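You operate a simulated robot arm through the tools that you are given. There is no shell and no other tool.

Carry out the task below with a simulated robot arm. There is one attempt and no reset: what you move stays moved.

TASK
Plunge the blocked wash bowl free and flush it from the tap.
Fine: strainer into its holder first; plunger back on the mat, tap off. Set down upright: sink plunger.

The check looks at the end state, three seconds after you hand in, the way a careful person would. Anything else that was tipped, shoved, dropped, spilled or broken makes it a failure.

THE ROBOT
A 7-joint arm with a two-finger parallel gripper, fixed in place. Base frame: the origin is on the floor under the middle of its stand, x ahead of it, y to its left, z up. Lengths are in cm, angles in degrees, forces in N, time in s.
With the tool pointing down near the work surface it reaches from about 44 to 92 cm from the base axis. Its first joint turns from -143.0 to 143.0 degrees. Payload 3 kg.
Tool frame: the origin (TCP) lies between the finger pads and is the grasp point; the fingertips stand 3 cm ahead of it; z points along the fingers, y is the line along which they close. Largest opening 9.4 cm; finger width 2.8, thickness 1; the body of the gripper, 5 by 9.6 cm, starts 5.5 cm behind the TCP.
Orientation is that of the tool frame in the base frame, as a unit quaternion [w, x, y, z]. With the fingers straight down and closing along the base's y, the tool's x points along the base's -x, its y along +y and its z along -z.

THE INTERFACE
- The arm moves only by the tool drive_tool. Its argument "deltas" is text: rows parted by semicolons, each of 6 numbers parted by spaces: the shift along the tool's x, y, z in cm, then the turn, a rotation vector about the tool's x, y, z in degrees. In form: tx ty tz rx ry rz; .... A call has 1 to 20 rows; each row shifts and turns the commanded pose from where the row before left it, along the tool's axes as they then stand. "gripper" is the opening in per cent of the stroke, from 0 (shut) to 100 (fully open), set as the call begins (left out, the last holds). A row lasts 0.2 s, in which the tool goes at most 5 cm and 8.6 degrees; a call with a longer step from one row to the next is refused whole, and so is a gripper value outside its range. Where a pose cannot be reached the arm comes as near as it can. A force on the tool above 70 N (or 10 N above the force at the start of the call, whichever is more), or a blocked arm, ends the call early, and 0.2 s more pass. Each finger travels about 7.2 cm/s and halts on what it meets, pressing with about 44 N; the grip force reading is that of the motor and also rises with nothing between the fingers. The clock runs only during rows and for 0.2 s after the last one: add rows that do not move to give the fingers time. It gives the time, the measured TCP pose, the force on the tool (base axes), the opening and the grip force at its end, in the units of the frame above (readings bear some noise), with the torque about the TCP (base axes, N m) and any sound that the robot's microphone picked up, and new pictures: "pictures" is both (left out), scene, wrist or none.
- Cameras (640 x 400 px; columns grow to the right, rows downward): "scene" is fixed at [22.06, 50.07, 152.13]; the picture's right is [0.01, -1.00, 0.00], its down [-0.92, -0.01, -0.39] and it looks along [0.39, 0.00, -0.92] (base axes); focal length 214 px, centre (320, 200). "wrist" rides on the gripper at [7.6, 1.4, -10.2] in the tool frame; the picture's right is [-0.18, 0.98, 0.00], its down [-0.75, -0.14, -0.64] and it looks along [-0.63, -0.12, 0.77] (tool axes); focal length 243 px, centre (320, 200). There is no depth. A picture from a camera that has moved, and an enlarged one, comes with that camera's place and axes in the base frame and with its lens.
- inspect(camera, box): a new picture of the part [left, top, right, bottom] of that camera's present view, enlarged. The clock stands still meanwhile.
- job_done(): hands the job in; it is judged then, once.

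Nothing tells you positions but the pictures and the camera data. Unless the task says otherwise, let go and move clear before handing in.

The tools are called after "Call:" as a command line: name --argument value ..., lists and objects as JSON in quotes. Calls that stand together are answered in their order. drive_tool: Moves the arm, as the interface text tells. Its arguments: {"type":"object","properties":{"deltas":{"type":"string"},"gripper":{"type":"number"},"pictures":{"type":"string","enum":["both","scene","wrist","none"]}},"required":["deltas"]} The other tools are called the same way: inspect (camera, box) takes an enlarged picture of a part of a camera's view; job_done () hands the job in.

At the start:

```text
time_s: 0.0
ee_pos: [37.64, 24.74, 130.92]
orientation: [0.0, 0.0, 1.0, 0.0]
contact_force: [0.2, -0.8, -0.1]
ft_torque: [0.01, 0.02, -0.01]
opening: 9.38
grip_force: 0.0
```

scene: 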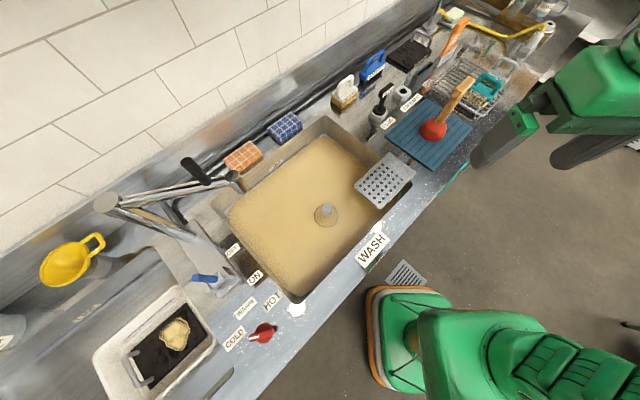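
wrist: 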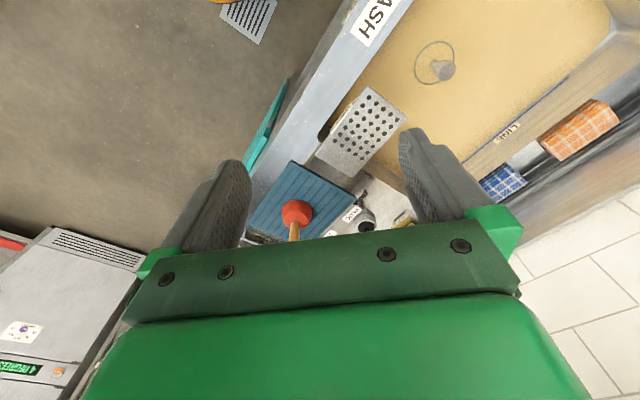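

I see a wash bowl full of murky water, with a strainer plate at its right front edge, a red plunger on a blue mat, a red knob, a blue lever and a faucet. I'll look closer before moving anything.

Call:
inspect --camera "scene" --box '[340, 40, 540, 220]'

Call:
inspect --camera "scene" --box '[180, 220, 340, 370]'

Call:
inspect --camera "scene" --box '[80, 130, 340, 300]'

Call:
inspect --camera "scene" --box '[220, 100, 430, 300]'

```text
2.22 times, centred on (440, 130) of scene
camera zoom: at [22.06, 50.07, 152.13], right [0.01, -1.0, 0.0], down [-0.92, -0.01, -0.39], along [0.39, 0.0, -0.92], focal length 477 px, centre (53, 356)
```

zoom: 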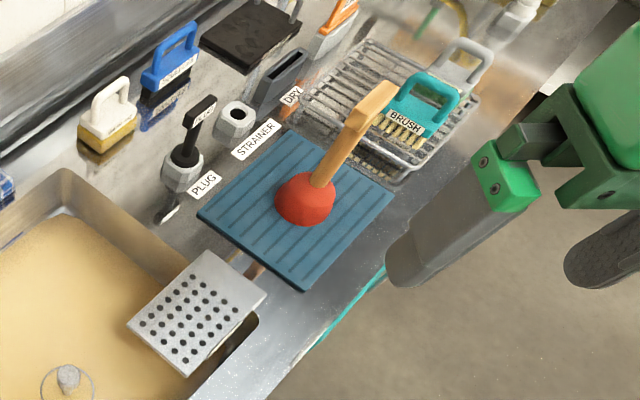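

```text
2.67 times, centred on (260, 295) of scene
camera zoom: at [22.06, 50.07, 152.13], right [0.01, -1.0, 0.0], down [-0.92, -0.01, -0.39], along [0.39, 0.0, -0.92], focal length 572 px, centre (480, -53)
```

zoom: 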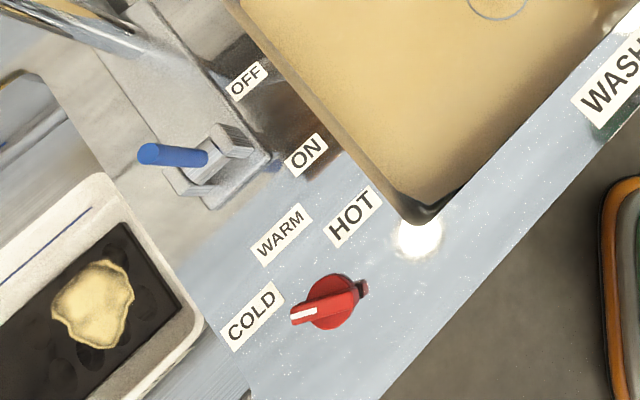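

```text
2.35 times, centred on (210, 215) of scene
camera zoom: at [22.06, 50.07, 152.13], right [0.01, -1.0, 0.0], down [-0.92, -0.01, -0.39], along [0.39, 0.0, -0.92], focal length 505 px, centre (579, 165)
```

zoom: 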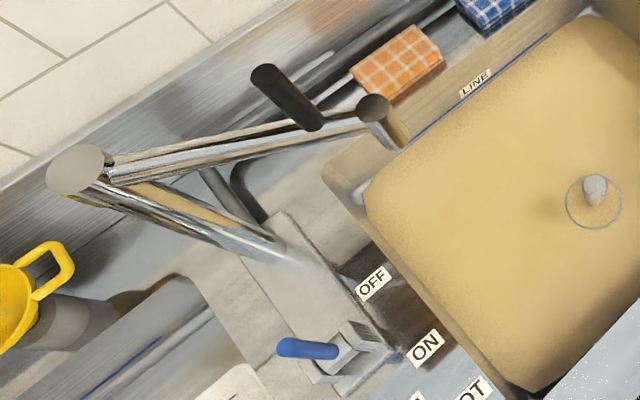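

```text
2.00 times, centred on (325, 200) of scene
camera zoom: at [22.06, 50.07, 152.13], right [0.01, -1.0, 0.0], down [-0.92, -0.01, -0.39], along [0.39, 0.0, -0.92], focal length 429 px, centre (310, 200)
```

zoom: 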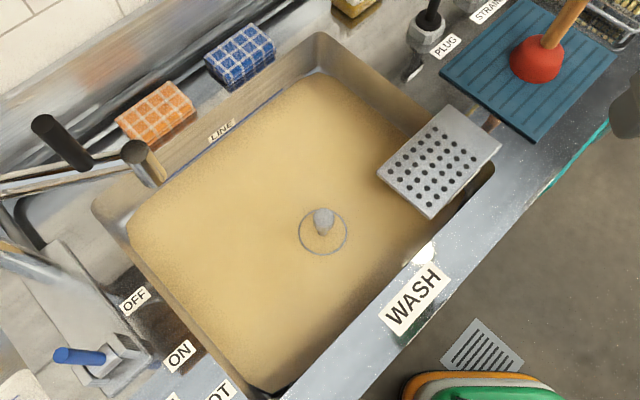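

The counter looks to be near z≈95 and the bowl's drain near (45, 48). What seems to be a strainer with a grey knob sits in the drain, and its labelled holder further right is empty. I'll turn the wrist camera toward the bowl for a second viewpoint.

Call:
drive_tool --deltas "0 0 0 0 0 -7.5; 0 0 0 0 0 -7.5; 0 0 0 0 0 -7.5; 0 0 0 0 0 -7.5; 0 0 0 0 0 -7.5; 0 0 0 0 0 -7.5; 0.5 3 0 0 0 0; 0.5 3 0 0 0 0; 0.6 3.1 0 0 0 0; 0 0 0 0 0 0; 0 0 0 0 0 0" --pictures "both"

```text
time_s: 2.4
ee_pos: [30.26, 29.85, 130.74]
orientation: [-0.01, -0.38, 0.925, 0.013]
contact_force: [-0.5, 0.0, -0.5]
ft_torque: [0.02, 0.0, -0.04]
opening: 9.37
grip_force: 0.1
camera wrist: at [24.18, 25.43, 141.25], right [-0.56, 0.83, 0.03], down [0.65, 0.42, 0.63], along [0.51, 0.37, -0.78], focal length 243 px, centre (320, 200)
```

scene: 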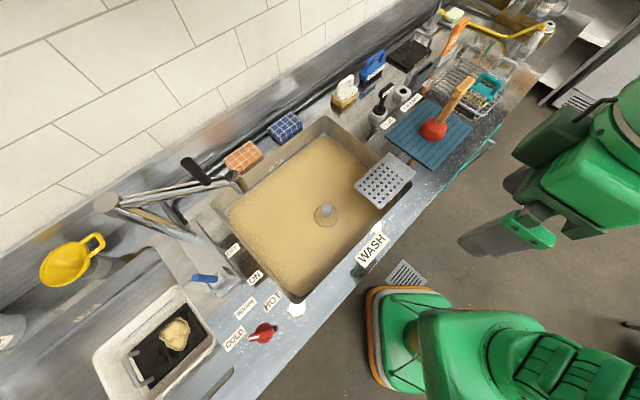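
wrist: 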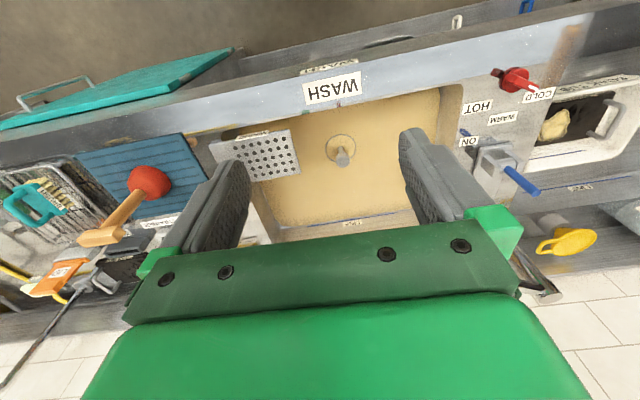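

The wrist camera now sees the bowl, the drain knob, the plunger and the tap lever, upside down. I'll zoom in on each.

Call:
inspect --camera "wrist" --box '[270, 90, 430, 190]'

Call:
inspect --camera "wrist" --box '[440, 50, 640, 210]'

Call:
inspect --camera "wrist" --box '[0, 110, 220, 310]'

Call:
inspect --camera "scene" --box '[290, 180, 360, 240]'

Call:
inspect --camera "scene" --box '[350, 60, 450, 140]'

```text
4.00 times, centred on (350, 140) of wrist
camera zoom: at [24.18, 25.43, 141.25], right [-0.56, 0.83, 0.03], down [0.65, 0.42, 0.63], along [0.51, 0.37, -0.78], focal length 970 px, centre (200, 440)
```

zoom: 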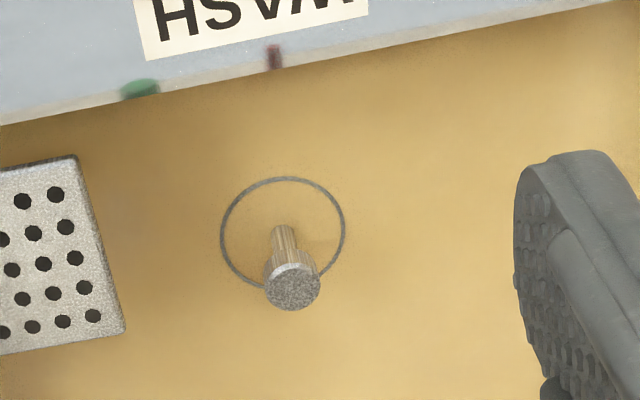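

```text
2.50 times, centred on (540, 130) of wrist
camera zoom: at [24.18, 25.43, 141.25], right [-0.56, 0.83, 0.03], down [0.65, 0.42, 0.63], along [0.51, 0.37, -0.78], focal length 606 px, centre (-230, 375)
```

zoom: 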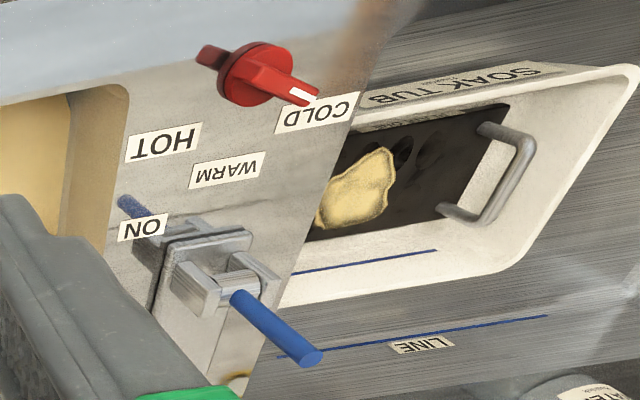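

```text
2.00 times, centred on (110, 210) of wrist
camera zoom: at [24.18, 25.43, 141.25], right [-0.56, 0.83, 0.03], down [0.65, 0.42, 0.63], along [0.51, 0.37, -0.78], focal length 485 px, centre (740, 180)
```

zoom: 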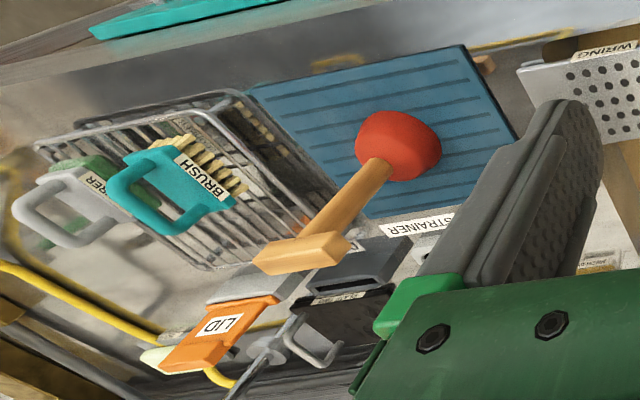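

```text
6.67 times, centred on (325, 210) of scene
camera zoom: at [22.06, 50.07, 152.13], right [0.01, -1.0, 0.0], down [-0.92, -0.01, -0.39], along [0.39, 0.0, -0.92], focal length 1430 px, centre (287, 133)
```

zoom: 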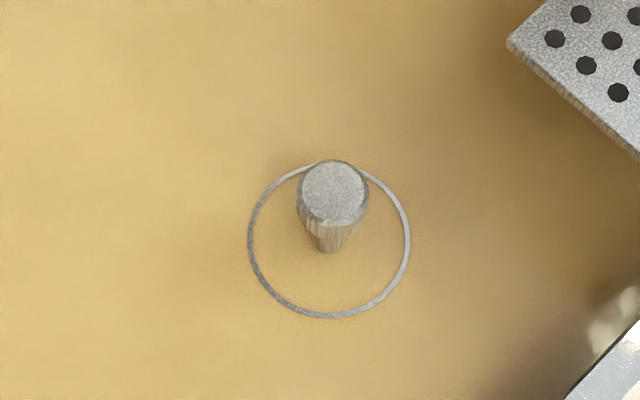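

```text
5.00 times, centred on (400, 100) of scene
camera zoom: at [22.06, 50.07, 152.13], right [0.01, -1.0, 0.0], down [-0.92, -0.01, -0.39], along [0.39, 0.0, -0.92], focal length 1072 px, centre (-80, 700)
```

zoom: 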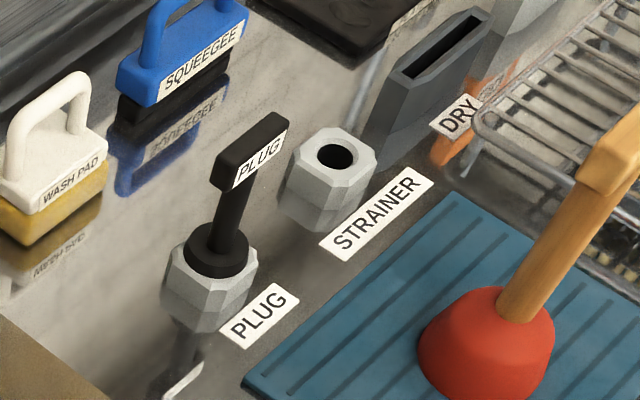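

The knob top is at about (45.2, 47.9, 90.3) and the water ring at z≈83. The plunger is near (70, 13) with its T-bar at z≈112. The strainer holder is hidden behind a finger, so I'll shift the camera to see it and the plunger.

Call:
drive_tool --deltas "0 0 0 0 0 7.5; 0 0 0 0 0 7.5; 0 0 0 0 0 7.5; 0 0 0 0 0 7.5; -2.55 -3.03 0.5 0 0 0; -2.55 -3.03 0.5 0 0 0; -2.55 -3.03 0.5 0 0 0; -2.55 -3.03 0.5 0 0 0; -2.55 -3.03 0.5 0 0 0; -2.55 -3.03 0.5 0 0 0; -2.5 -3.03 0.5 0 0 0; 0 0 0 0 0 0; 0 0 0 0 0 0" --pictures "wrist"

```text
time_s: 5.2
ee_pos: [52.7, 14.18, 127.48]
orientation: [0.0, -0.132, 0.991, 0.0]
contact_force: [0.5, 0.4, -0.4]
ft_torque: [0.01, 0.03, -0.01]
opening: 9.4
grip_force: 0.0
camera wrist: at [44.91, 13.58, 137.86], right [-0.08, 1.0, 0.0], down [0.76, 0.06, 0.64], along [0.64, 0.05, -0.77], focal length 243 px, centre (320, 200)
```

wrist: 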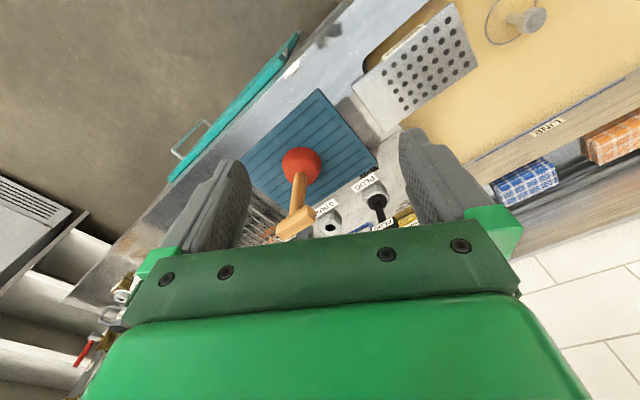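

Call:
inspect --camera "wrist" --box '[240, 130, 420, 250]'

Call:
inspect --camera "wrist" --box '[300, 160, 400, 240]'

Call:
inspect --camera "wrist" --box '[470, 0, 560, 60]'

```text
3.33 times, centred on (330, 190) of wrist
camera zoom: at [44.91, 13.58, 137.86], right [-0.08, 1.0, 0.0], down [0.76, 0.06, 0.64], along [0.64, 0.05, -0.77], focal length 809 px, centre (287, 233)
```

zoom: 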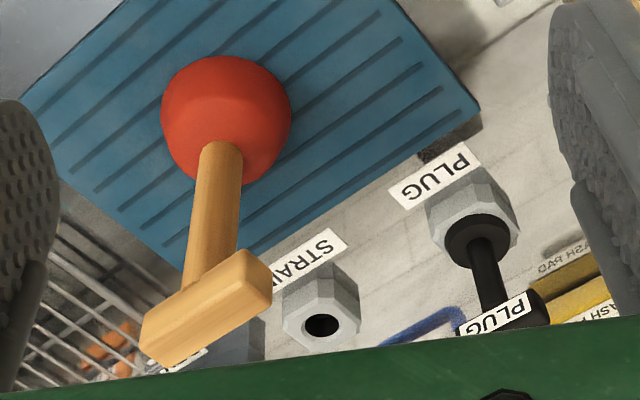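

```text
5.00 times, centred on (350, 200) of wrist
camera zoom: at [44.91, 13.58, 137.86], right [-0.08, 1.0, 0.0], down [0.76, 0.06, 0.64], along [0.64, 0.05, -0.77], focal length 1213 px, centre (170, 200)
```

zoom: 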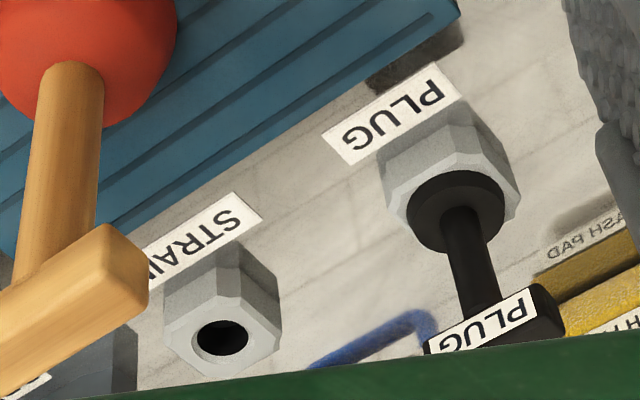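

```text
6.67 times, centred on (515, 30) of wrist
camera zoom: at [44.91, 13.58, 137.86], right [-0.08, 1.0, 0.0], down [0.76, 0.06, 0.64], along [0.64, 0.05, -0.77], focal length 1618 px, centre (-980, 1333)
```

zoom: 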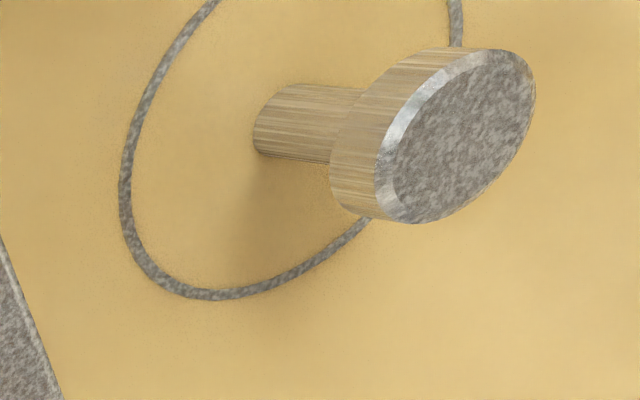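

The mat top comes out near z≈92.9 and the holder hole near (90, 20, 95), which is close to the reach limit. I'll move the camera nearer to measure it better.

Call:
drive_tool --deltas "-3.9 -1 0.8 0 0 0; -3.9 -1 0.8 0 0 0; -3.9 -1 0.8 0 0 0; 0 0 0 0 0 0; 0 0 0 0 0 0" --pictures "wrist"

Call:
inspect --camera "wrist" --box '[240, 90, 420, 230]'

```text
time_s: 6.4
ee_pos: [64.91, 14.23, 125.24]
orientation: [-0.001, -0.131, 0.991, 0.0]
contact_force: [-0.2, 0.2, -0.2]
ft_torque: [0.01, -0.02, 0.01]
opening: 9.39
grip_force: 0.1
camera wrist: at [57.01, 13.72, 135.53], right [-0.08, 1.0, 0.0], down [0.76, 0.06, 0.64], along [0.64, 0.05, -0.77], focal length 243 px, centre (320, 200)
```

wrist: 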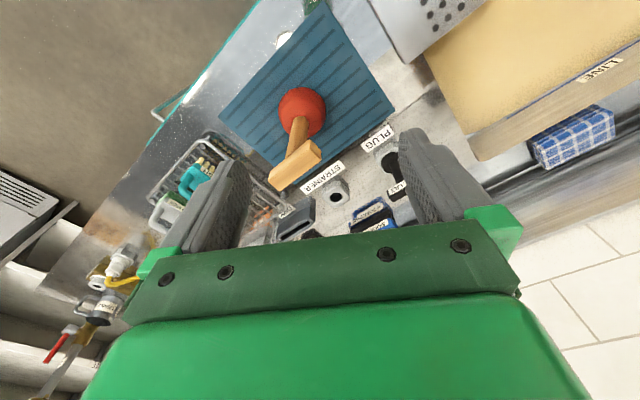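

```text
2.86 times, centred on (330, 160) of wrist
camera zoom: at [57.01, 13.72, 135.53], right [-0.08, 1.0, 0.0], down [0.76, 0.06, 0.64], along [0.64, 0.05, -0.77], focal length 693 px, centre (291, 314)
```

zoom: 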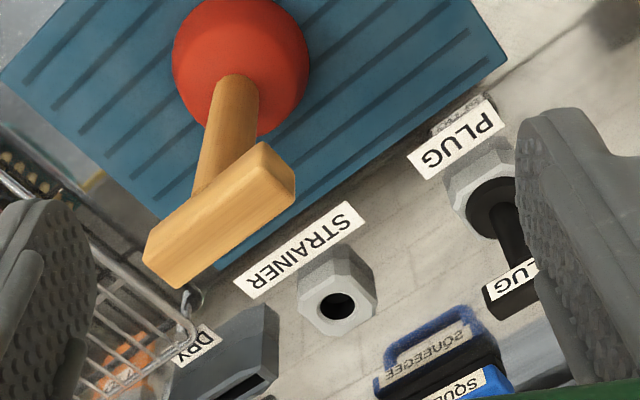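

The holder hole is at about (90.1, 19.8, 94.5), radius ≈92, which is right at the reach limit. I'll test free-space reach above it with the empty hand before committing to a grip.

Call:
drive_tool --deltas "-3.7 0 0 0 0 2.6; -3.7 0 0 0 0 0; -3.7 0 0 0 0 0; -3.7 0 1 0 0 0; -3.7 0 2.5 0 0 0; -3.7 0 3 0 0 0; -3.6 0 3 0 0 0; 0 0 0 0 0 0; 0 0 0 0 0 0" --pictures "both"

```text
time_s: 8.4
ee_pos: [81.48, 18.06, 109.74]
orientation: [-0.001, -0.107, 0.994, 0.0]
contact_force: [0.4, 0.6, 0.1]
ft_torque: [-0.01, -0.02, 0.05]
opening: 9.39
grip_force: 0.0
out of reach, approached as far as the arm can: row 2, 3, 4, 5, 7
camera wrist: at [73.72, 17.91, 120.05], right [-0.03, 1.0, 0.0], down [0.77, 0.02, 0.64], along [0.64, 0.02, -0.77], focal length 243 px, centre (320, 200)
```

scene: 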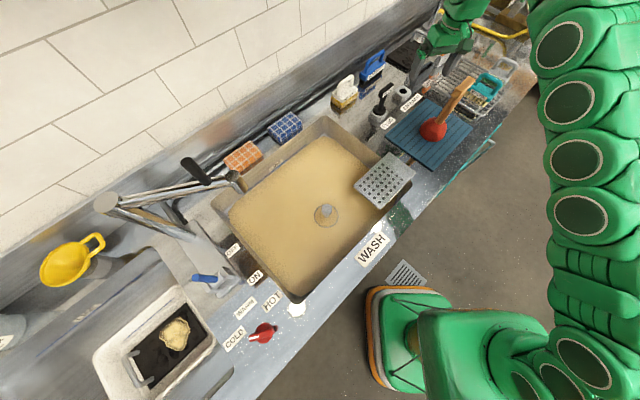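
wrist: 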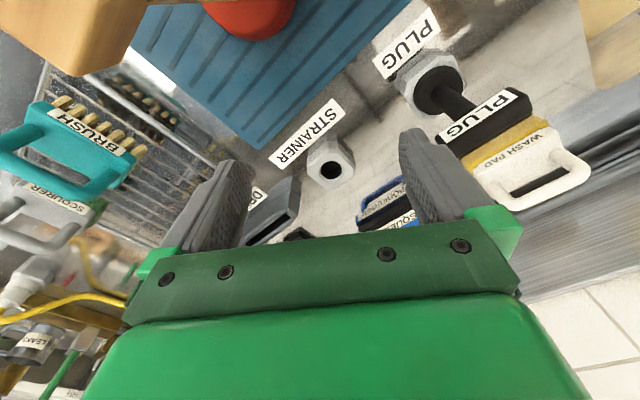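

Reach shrinks with height when the tool points straight down, so I'll need an outward tilt at the holder. I'll use this close view to measure the holder precisely.

Call:
inspect --camera "wrist" --box '[270, 110, 400, 210]'

Call:
inspect --camera "wrist" --box '[240, 0, 560, 240]'

Call:
inspect --camera "scene" --box '[340, 20, 500, 140]'

```text
4.00 times, centred on (335, 160) of wrist
camera zoom: at [73.72, 17.91, 120.05], right [-0.03, 1.0, 0.0], down [0.77, 0.02, 0.64], along [0.64, 0.02, -0.77], focal length 970 px, centre (260, 360)
```

zoom: 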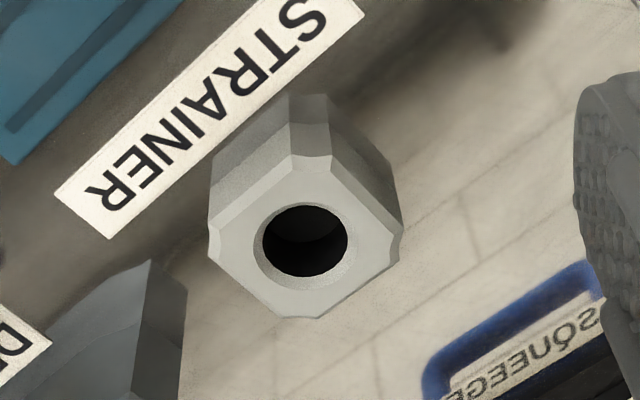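

```text
1.67 times, centred on (400, 120) of wrist
camera zoom: at [73.72, 17.91, 120.05], right [-0.03, 1.0, 0.0], down [0.77, 0.02, 0.64], along [0.64, 0.02, -0.77], focal length 404 px, centre (187, 333)
```

zoom: 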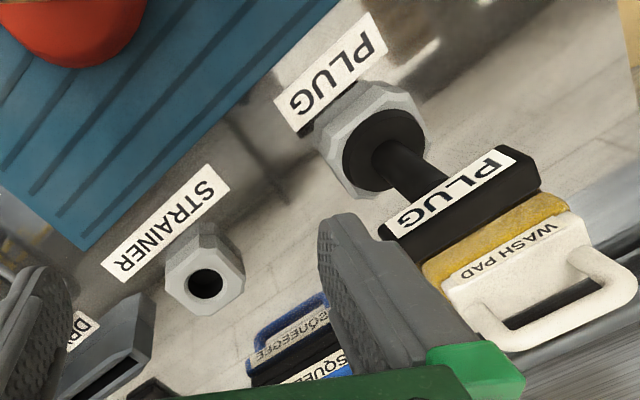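

```text
3.33 times, centred on (420, 80) of scene
camera zoom: at [22.06, 50.07, 152.13], right [0.01, -1.0, 0.0], down [-0.92, -0.01, -0.39], along [0.39, 0.0, -0.92], focal length 715 px, centre (-13, 600)
```

zoom: 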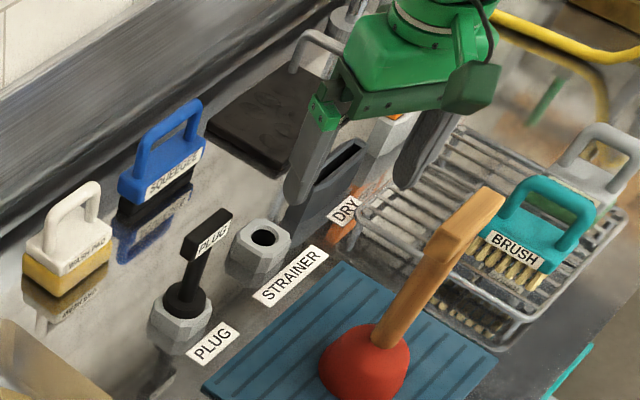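

With the hole at about (90.2, 19.8, 94.2), I'll test whether a 20° outward tilt lets me reach directly above it. The fingers go half closed to keep the footprint small.

Call:
drive_tool --deltas "0 0 0 0 -7 0; 0 0 0 0 -7 0; 0 0 0 0 -6 0; -2.5 0 1.87 0 0 0; -2.5 0 1.87 0 0 0; -2.5 0 1.87 0 0 0; 0 0 0 0 0 0; 0 0 0 0 0 0" --gripper 50 --pictures "both"

```text
time_s: 10.2
ee_pos: [90.3, 20.08, 106.96]
orientation: [0.172, -0.106, 0.979, 0.019]
contact_force: [0.0, 0.7, 0.5]
ft_torque: [0.01, 0.0, -0.01]
opening: 4.7
grip_force: 0.1
camera wrist: at [79.53, 19.19, 114.09], right [-0.04, 1.0, 0.06], down [0.51, -0.03, 0.86], along [0.86, 0.07, -0.5], focal length 243 px, centre (320, 200)
```

scene: 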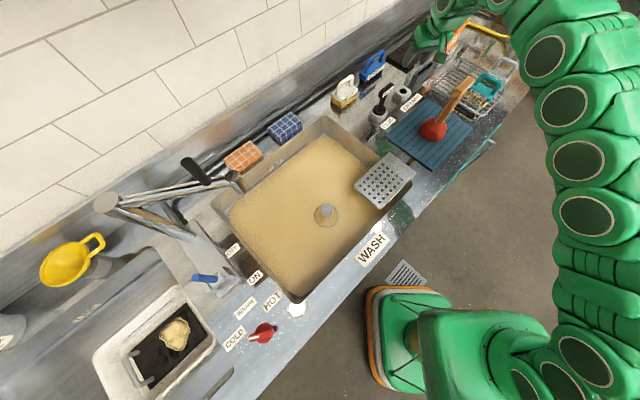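
wrist: 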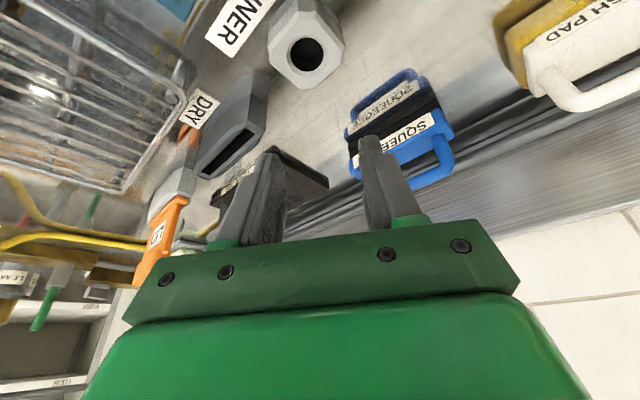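

A 20° tilt reaches the holder, so I'll use that same tilt to grip and place the strainer. Next I'll back up and over the plunger, then swing to above the drain.

Call:
drive_tool --deltas "1.97 0 -3.64 0 0 0; 1.97 0 -3.64 0 0 0; 1.97 0 -3.64 0 0 0; 1.97 0 -3.64 0 0 0; 0 0 0 0 0 0" --gripper 100 --pictures "none"

Call:
drive_tool --deltas "2.41 3.70 -0.88 -1.17 0 -3.21; 2.19 3.85 -0.80 -1.17 0 -3.21; 1.98 3.98 -0.72 -1.17 0 -3.21; 1.74 4.10 -0.63 -1.17 0 -3.21; 1.51 4.20 -0.55 -1.17 0 -3.21; 1.28 4.29 -0.46 -1.17 0 -3.21; 1.03 4.36 -0.38 -1.17 0 -3.21; 0.79 4.42 -0.29 -1.17 0 -3.21; 0.53 4.46 -0.19 -1.17 0 -3.21; 0.28 4.49 -0.10 -1.17 0 -3.21; 0 0 0 0 0 0; 0 0 0 0 0 0" --pictures "both"

```text
time_s: 11.4
ee_pos: [78.27, 17.38, 117.9]
orientation: [0.173, -0.107, 0.979, 0.019]
contact_force: [0.1, -0.4, 0.4]
ft_torque: [0.01, -0.01, -0.01]
opening: 9.4
grip_force: 0.1
```

```text
time_s: 14.0
ee_pos: [45.3, 48.31, 117.74]
orientation: [0.159, -0.39, 0.904, 0.069]
contact_force: [0.1, -0.4, 0.2]
ft_torque: [-0.02, -0.01, 0.02]
opening: 9.41
grip_force: 0.0
camera wrist: at [36.87, 41.43, 125.01], right [-0.6, 0.8, 0.06], down [0.44, 0.26, 0.86], along [0.67, 0.54, -0.5], focal length 243 px, centre (320, 200)
```

scene: 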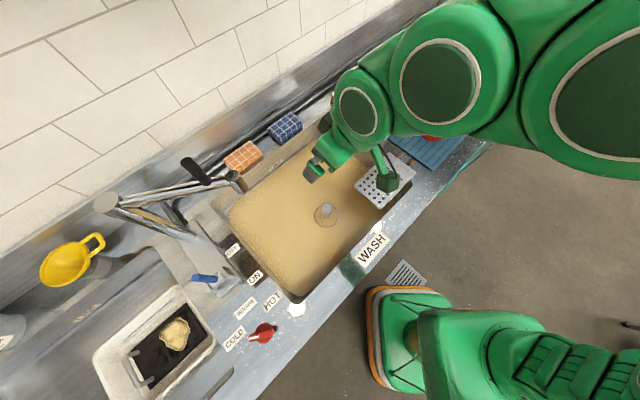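
wrist: 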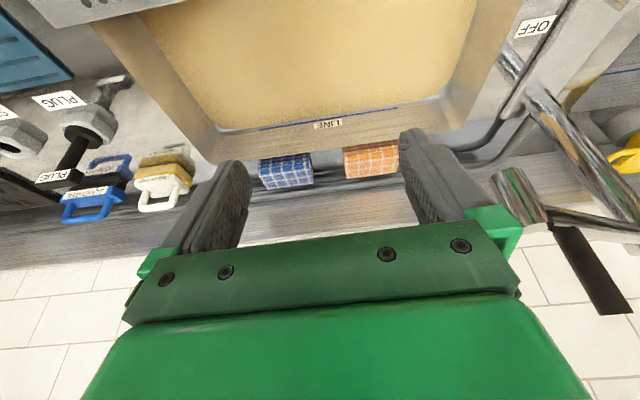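

I'm above the drain with the tilt set. I'll descend straight down in stages, stopping just above the knob to check alignment.

Call:
drive_tool --deltas "1.78 -0.16 3.73 0 0 0; 1.41 0 3.87 0 0 0; 1.41 0 3.87 0 0 0; 1.41 0 3.87 0 0 0; 1.41 0 3.87 0 0 0; 0 0 0 0 0 0; 0 0 0 0 0 0" --pictures "both"

Call:
inspect --camera "scene" --box '[280, 160, 380, 240]'

```text
time_s: 15.6
ee_pos: [45.18, 47.52, 97.29]
orientation: [0.159, -0.39, 0.904, 0.068]
contact_force: [-0.3, 1.0, 0.9]
ft_torque: [-0.01, -0.04, 0.04]
opening: 9.38
grip_force: 0.1
camera wrist: at [36.74, 40.91, 104.43], right [-0.6, 0.8, 0.06], down [0.44, 0.26, 0.86], along [0.67, 0.54, -0.5], focal length 243 px, centre (320, 200)
```

scene: 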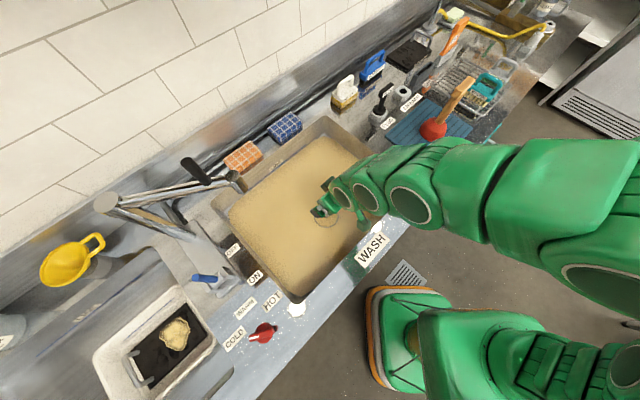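
wrist: 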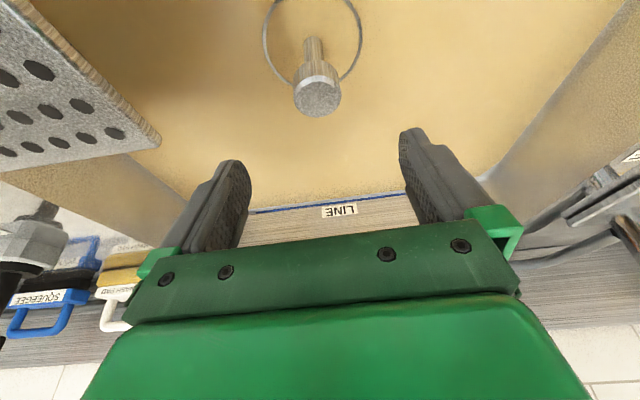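

```text
5.00 times, centred on (330, 200) of scene
camera zoom: at [22.06, 50.07, 152.13], right [0.01, -1.0, 0.0], down [-0.92, -0.01, -0.39], along [0.39, 0.0, -0.92], focal length 1072 px, centre (270, 200)
```

zoom: 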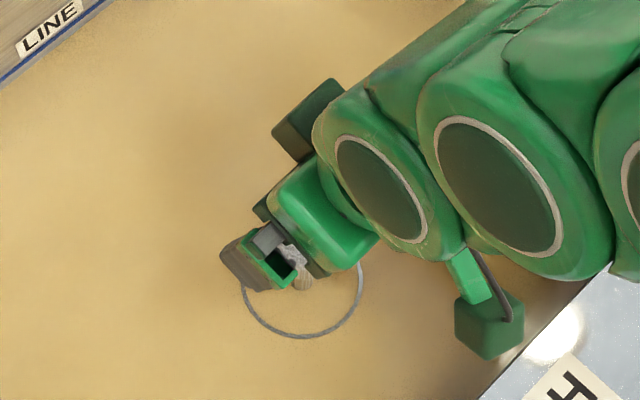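

The knob sits centred between the open fingers. I'll descend to grip height and close on the knob's head.

Call:
drive_tool --deltas "0.68 0.09 1.96 0 0 0; 0.68 0.09 1.96 0 0 0; 0.68 0.09 1.96 0 0 0; 0.68 0.09 1.95 0 0 0; 0 0 0 0 0 0; 0 0 0 0 0 0" --pictures "both"

Call:
inspect --camera "wrist" --box '[200, 60, 440, 210]'

```text
time_s: 17.0
ee_pos: [45.0, 48.04, 88.99]
orientation: [0.16, -0.389, 0.905, 0.068]
contact_force: [-0.5, 0.3, -0.3]
ft_torque: [0.03, -0.03, 0.03]
opening: 9.39
grip_force: 0.0
camera wrist: at [36.52, 41.29, 96.15], right [-0.6, 0.8, 0.06], down [0.44, 0.26, 0.86], along [0.67, 0.54, -0.5], focal length 243 px, centre (320, 200)
```

scene: 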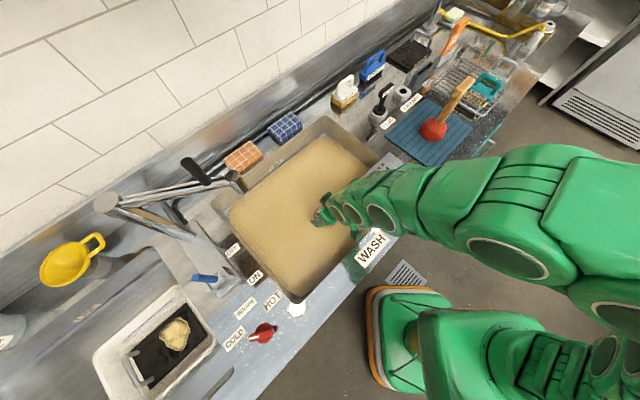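
wrist: 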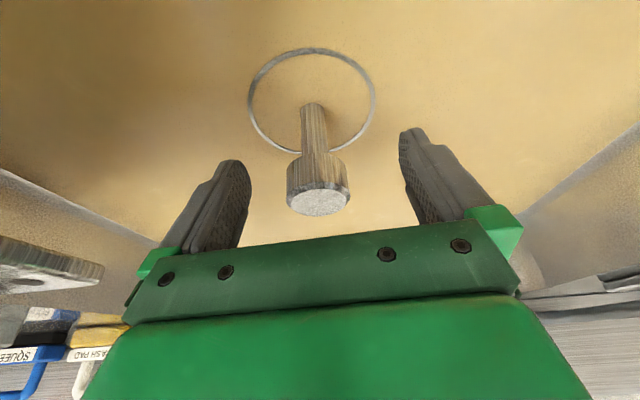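

```text
2.67 times, centred on (320, 135) of wrist
camera zoom: at [36.52, 41.29, 96.15], right [-0.6, 0.8, 0.06], down [0.44, 0.26, 0.86], along [0.67, 0.54, -0.5], focal length 647 px, centre (320, 373)
```

zoom: 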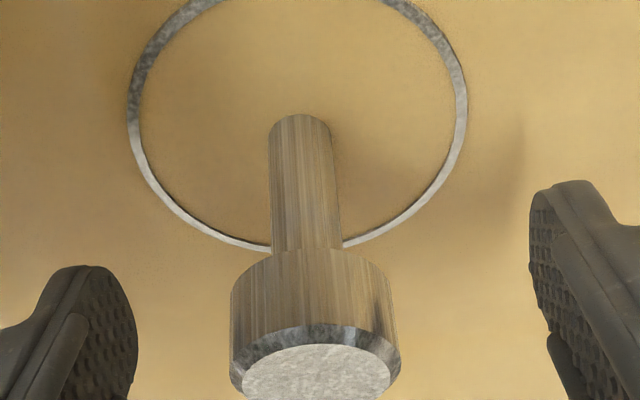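

The knob's head is right at the grasp point, so I'll close on it.

Call:
drive_tool --deltas "0 0 0 0 0 0; 0 0 0 0 0 0; 0 0 0 0 0 0; 0 0 0 0 0 0; 0 0 0 0 0 0; 0 0 0 0 0 0" --gripper 0 --pictures "wrist"

```text
time_s: 18.4
ee_pos: [44.95, 48.02, 88.99]
orientation: [0.159, -0.39, 0.904, 0.068]
contact_force: [0.4, 0.0, 1.1]
ft_torque: [0.07, 0.0, -0.04]
opening: 3.48
grip_force: 43.4
camera wrist: at [36.52, 41.28, 96.16], right [-0.6, 0.8, 0.06], down [0.44, 0.26, 0.86], along [0.67, 0.54, -0.5], focal length 243 px, centre (320, 200)
```

wrist: 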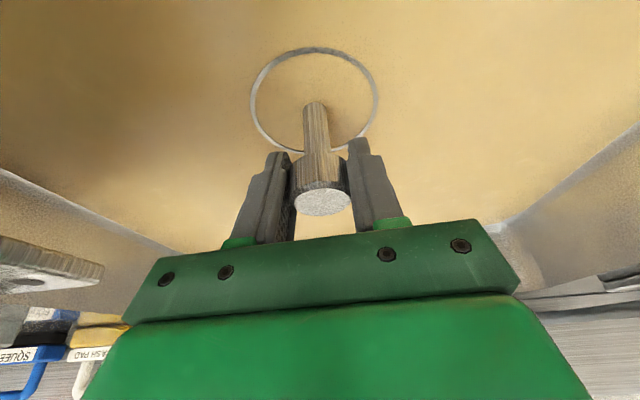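

The grip holds at 3.5 cm. I'll lift slowly straight up and see what comes out of the water.

Call:
drive_tool --deltas "-0.34 0 -0.94 0 0 0; -0.34 0 -0.94 0 0 0; -0.34 0 -0.94 0 0 0; -0.34 0 -0.94 0 0 0; -0.51 0 -1.41 0 0 0; -0.51 0 -1.41 0 0 0; -0.51 0 -1.41 0 0 0; 0 0 0 0 0 0" --pictures "both"

Call:
inspect --camera "wrist" --box '[200, 30, 440, 240]'

```text
time_s: 20.2
ee_pos: [44.96, 47.97, 97.57]
orientation: [0.159, -0.39, 0.904, 0.069]
contact_force: [-0.4, 0.7, 0.1]
ft_torque: [-0.06, -0.02, 0.02]
opening: 3.25
grip_force: 44.7
camera wrist: at [36.49, 41.23, 104.73], right [-0.6, 0.8, 0.06], down [0.44, 0.26, 0.86], along [0.67, 0.54, -0.51], focal length 243 px, centre (320, 200)
```

scene: 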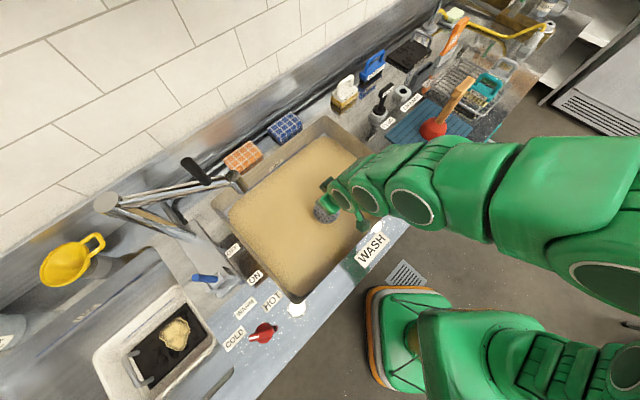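
wrist: 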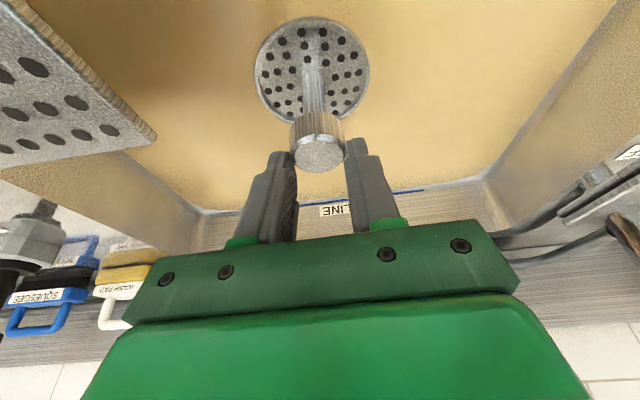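

```text
1.90 times, centred on (320, 135) of wrist
camera zoom: at [36.49, 41.23, 104.73], right [-0.6, 0.8, 0.06], down [0.44, 0.26, 0.86], along [0.67, 0.54, -0.51], focal length 462 px, centre (320, 324)
```

zoom: 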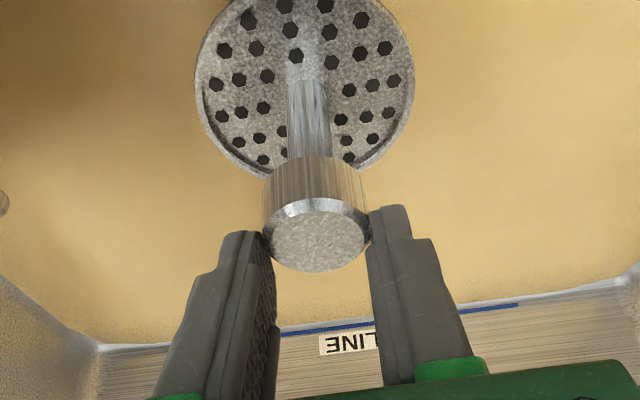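

The strainer came free of the drain but slipped about 3 cm in the fingers, so only its head's top edge is held. I'll lower it straight back to its seat and regrip deeper.

Call:
drive_tool --deltas "0.27 0 0.75 0 0 0; 0.27 0 0.75 0 0 0; 0.27 0 0.75 0 0 0; 0.27 0 0.75 0 0 0; 0.27 0 0.75 0 0 0; 0.24 0 0.66 0 0 0; 0 0 0 0 0 0" --pictures "wrist"

Call:
inspect --camera "wrist" --box '[200, 30, 440, 240]'

```text
time_s: 21.8
ee_pos: [44.8, 48.03, 92.83]
orientation: [0.16, -0.39, 0.904, 0.068]
contact_force: [3.3, -2.8, -2.2]
ft_torque: [-0.3, -0.32, -0.02]
opening: 3.26
grip_force: 44.2
camera wrist: at [36.53, 41.3, 100.03], right [-0.6, 0.8, 0.06], down [0.44, 0.26, 0.86], along [0.67, 0.54, -0.51], focal length 243 px, centre (320, 200)
```

wrist: 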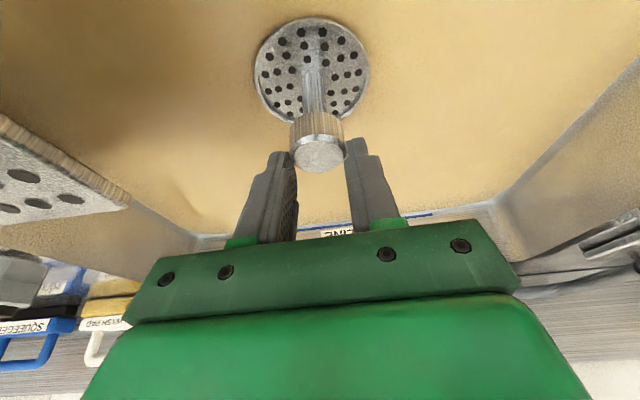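

```text
1.90 times, centred on (320, 135) of wrist
camera zoom: at [36.53, 41.3, 100.03], right [-0.6, 0.8, 0.06], down [0.44, 0.26, 0.86], along [0.67, 0.54, -0.51], focal length 462 px, centre (320, 324)
```

zoom: 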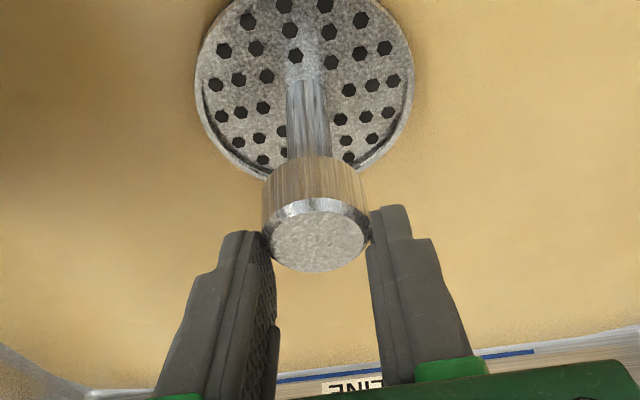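

The strainer is within about 0.4 cm of its seat with a light sideways touch. I'll ease it down the rest of the way with a tiny sideways correction.

Call:
drive_tool --deltas "0 -0.1 0 0 0 0; 0.07 -0.05 0.19 0 0 0; 0.07 0 0.19 0 0 0; 0.07 0 0.19 0 0 0; 0 0 0 0 0 0" --pictures "wrist"

Call:
inspect --camera "wrist" --box '[200, 30, 440, 240]'

```text
time_s: 23.0
ee_pos: [45.08, 47.95, 92.35]
orientation: [0.16, -0.389, 0.905, 0.068]
contact_force: [0.2, 0.0, -1.6]
ft_torque: [0.0, -0.02, -0.03]
opening: 3.21
grip_force: 44.0
camera wrist: at [36.62, 41.17, 99.43], right [-0.6, 0.8, 0.06], down [0.44, 0.26, 0.86], along [0.67, 0.54, -0.5], focal length 243 px, centre (320, 200)
```

wrist: 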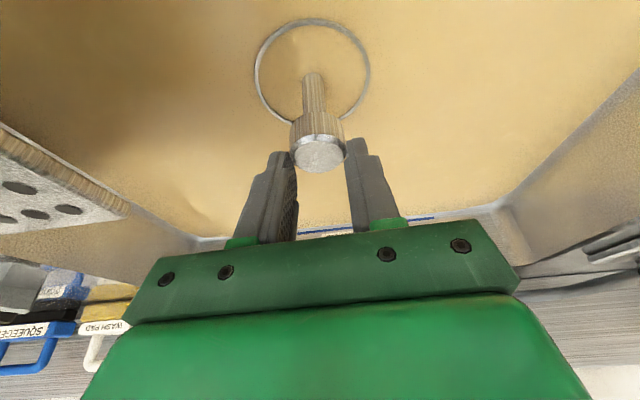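

```text
1.90 times, centred on (320, 135) of wrist
camera zoom: at [36.62, 41.17, 99.43], right [-0.6, 0.8, 0.06], down [0.44, 0.26, 0.86], along [0.67, 0.54, -0.5], focal length 462 px, centre (320, 324)
```

zoom: 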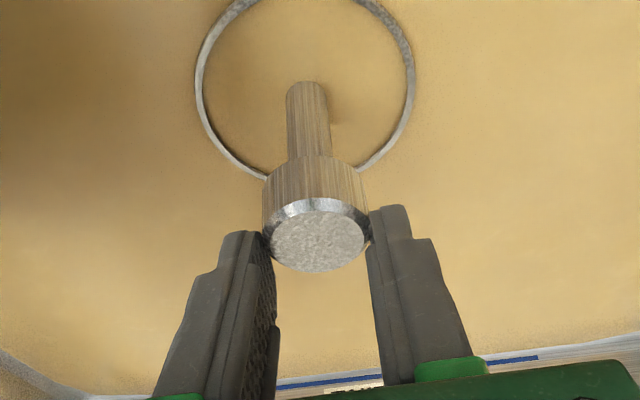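

The strainer is seated again and upright. I'll open, go about 4.5 cm deeper so the whole head sits inside the pads, and close again.

Call:
drive_tool --deltas "0 0 0 0 0 0; 0 0 0 0 0 0; 0 0 0 0 0 0; 0.31 0 0.86 0 0 0; 0.31 0 0.86 0 0 0; 0.31 0 0.86 0 0 0; 0.31 0 0.86 0 0 0; 0.29 0 0.80 0 0 0; 0 0 0 0 0 0" --gripper 70 --pictures "wrist"

Call:
drive_tool --deltas "0 0 0 0 0 0; 0 0 0 0 0 0; 0 0 0 0 0 0; 0 0 0 0 0 0; 0 0 0 0 0 0; 0 0 0 0 0 0; 0 0 0 0 0 0" --gripper 0 --pictures "wrist"

```text
time_s: 25.0
ee_pos: [45.05, 47.97, 87.69]
orientation: [0.16, -0.39, 0.904, 0.069]
contact_force: [0.0, -1.3, 0.4]
ft_torque: [0.02, -0.02, 0.01]
opening: 6.6
grip_force: 0.1
camera wrist: at [36.63, 41.2, 94.9], right [-0.6, 0.8, 0.06], down [0.44, 0.26, 0.86], along [0.67, 0.54, -0.51], focal length 243 px, centre (320, 200)
```

wrist: 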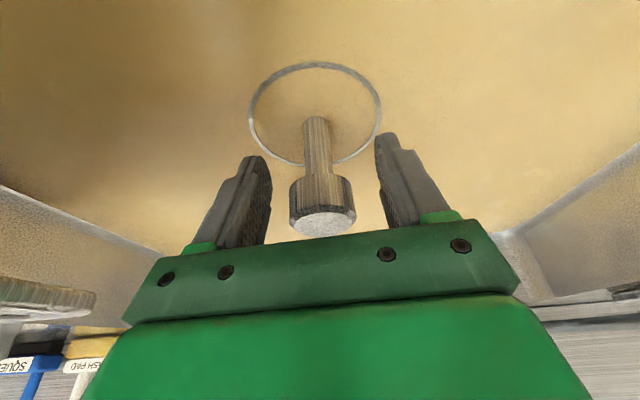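

```text
time_s: 26.6
ee_pos: [45.06, 48.03, 87.74]
orientation: [0.16, -0.389, 0.905, 0.068]
contact_force: [0.1, 0.5, 0.5]
ft_torque: [-0.04, 0.02, 0.0]
opening: 3.68
grip_force: 44.0
camera wrist: at [36.63, 41.2, 94.92], right [-0.6, 0.8, 0.06], down [0.44, 0.26, 0.86], along [0.67, 0.54, -0.5], focal length 243 px, centre (320, 200)
```

wrist: 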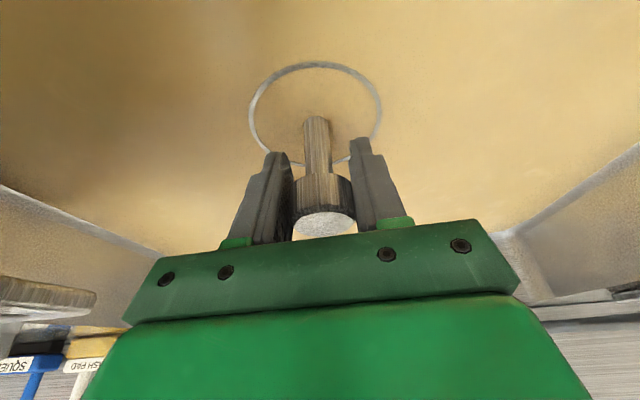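

The grip is deeper now, with an opening of 3.7. I'll lift slowly and check for slip after about 1.5 cm.

Call:
drive_tool --deltas "-0.07 0 -0.19 0 0 0; -0.07 0 -0.19 0 0 0; -0.07 0 -0.19 0 0 0; -0.07 0 -0.19 0 0 0; -0.07 0 -0.19 0 0 0; -0.07 0 -0.19 0 0 0; -0.07 0 -0.19 0 0 0; -0.07 0 -0.19 0 0 0" --pictures "wrist"

```text
time_s: 28.4
ee_pos: [45.01, 47.85, 89.41]
orientation: [0.16, -0.39, 0.904, 0.069]
contact_force: [1.2, -0.1, -0.3]
ft_torque: [-0.01, -0.01, -0.01]
opening: 3.68
grip_force: 43.9
camera wrist: at [36.62, 41.18, 96.56], right [-0.6, 0.8, 0.06], down [0.44, 0.26, 0.86], along [0.67, 0.54, -0.5], focal length 243 px, centre (320, 200)
```

wrist: 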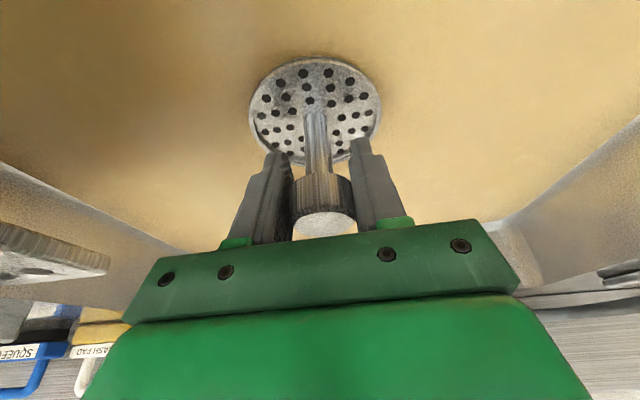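

No slip this time: the strainer moves with the hand. I'll keep lifting gently until it is well clear.

Call:
drive_tool --deltas "-0.09 0 -0.25 0 0 0; -0.1 0 -0.28 0 0 0; -0.12 0 -0.33 0 0 0; -0.12 0 -0.33 0 0 0; -0.14 0 -0.38 0 0 0; -0.14 0 -0.38 0 0 0; -0.17 0 -0.47 0 0 0; -0.17 0 -0.47 0 0 0; -0.17 0 -0.47 0 0 0; -0.17 0 -0.47 0 0 0; -0.21 0 -0.56 0 0 0; -0.21 0 -0.56 0 0 0; -0.24 0 -0.66 0 0 0; -0.24 0 -0.66 0 0 0; -0.24 0 -0.66 0 0 0; 0 0 0 0 0 0" --pictures "both"

Call:
inspect --camera "scene" --box '[280, 160, 380, 240]'

```text
time_s: 31.8
ee_pos: [44.99, 47.96, 96.91]
orientation: [0.159, -0.39, 0.904, 0.069]
contact_force: [-0.3, 0.5, -1.6]
ft_torque: [0.03, 0.05, 0.01]
opening: 3.69
grip_force: 44.3
camera wrist: at [36.61, 41.18, 103.99], right [-0.6, 0.8, 0.06], down [0.44, 0.26, 0.86], along [0.67, 0.54, -0.5], focal length 243 px, centre (320, 200)
```

scene: 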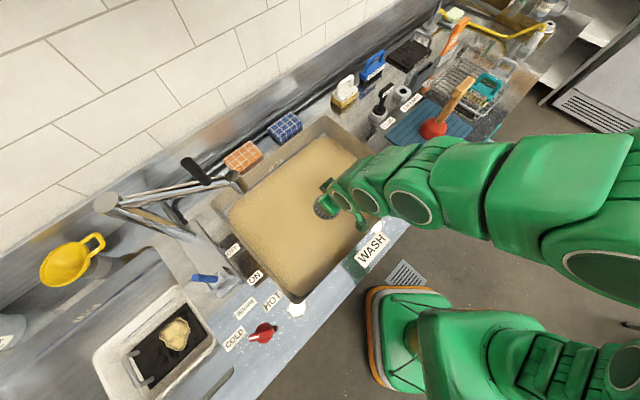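
wrist: 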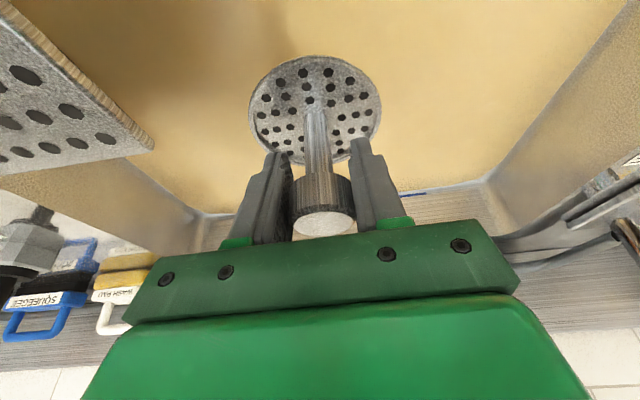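

```text
5.00 times, centred on (330, 200) of scene
camera zoom: at [22.06, 50.07, 152.13], right [0.01, -1.0, 0.0], down [-0.92, -0.01, -0.39], along [0.39, 0.0, -0.92], focal length 1072 px, centre (270, 200)
```

zoom: 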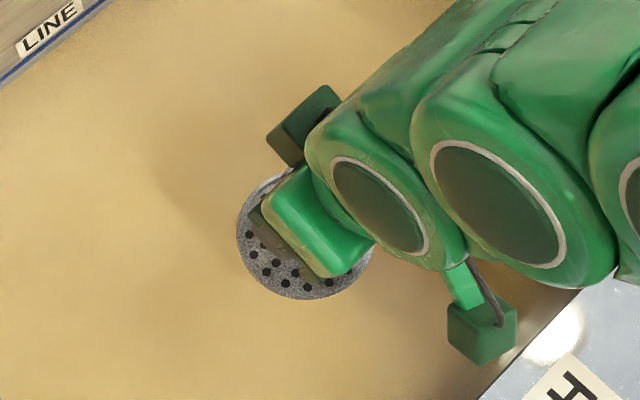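

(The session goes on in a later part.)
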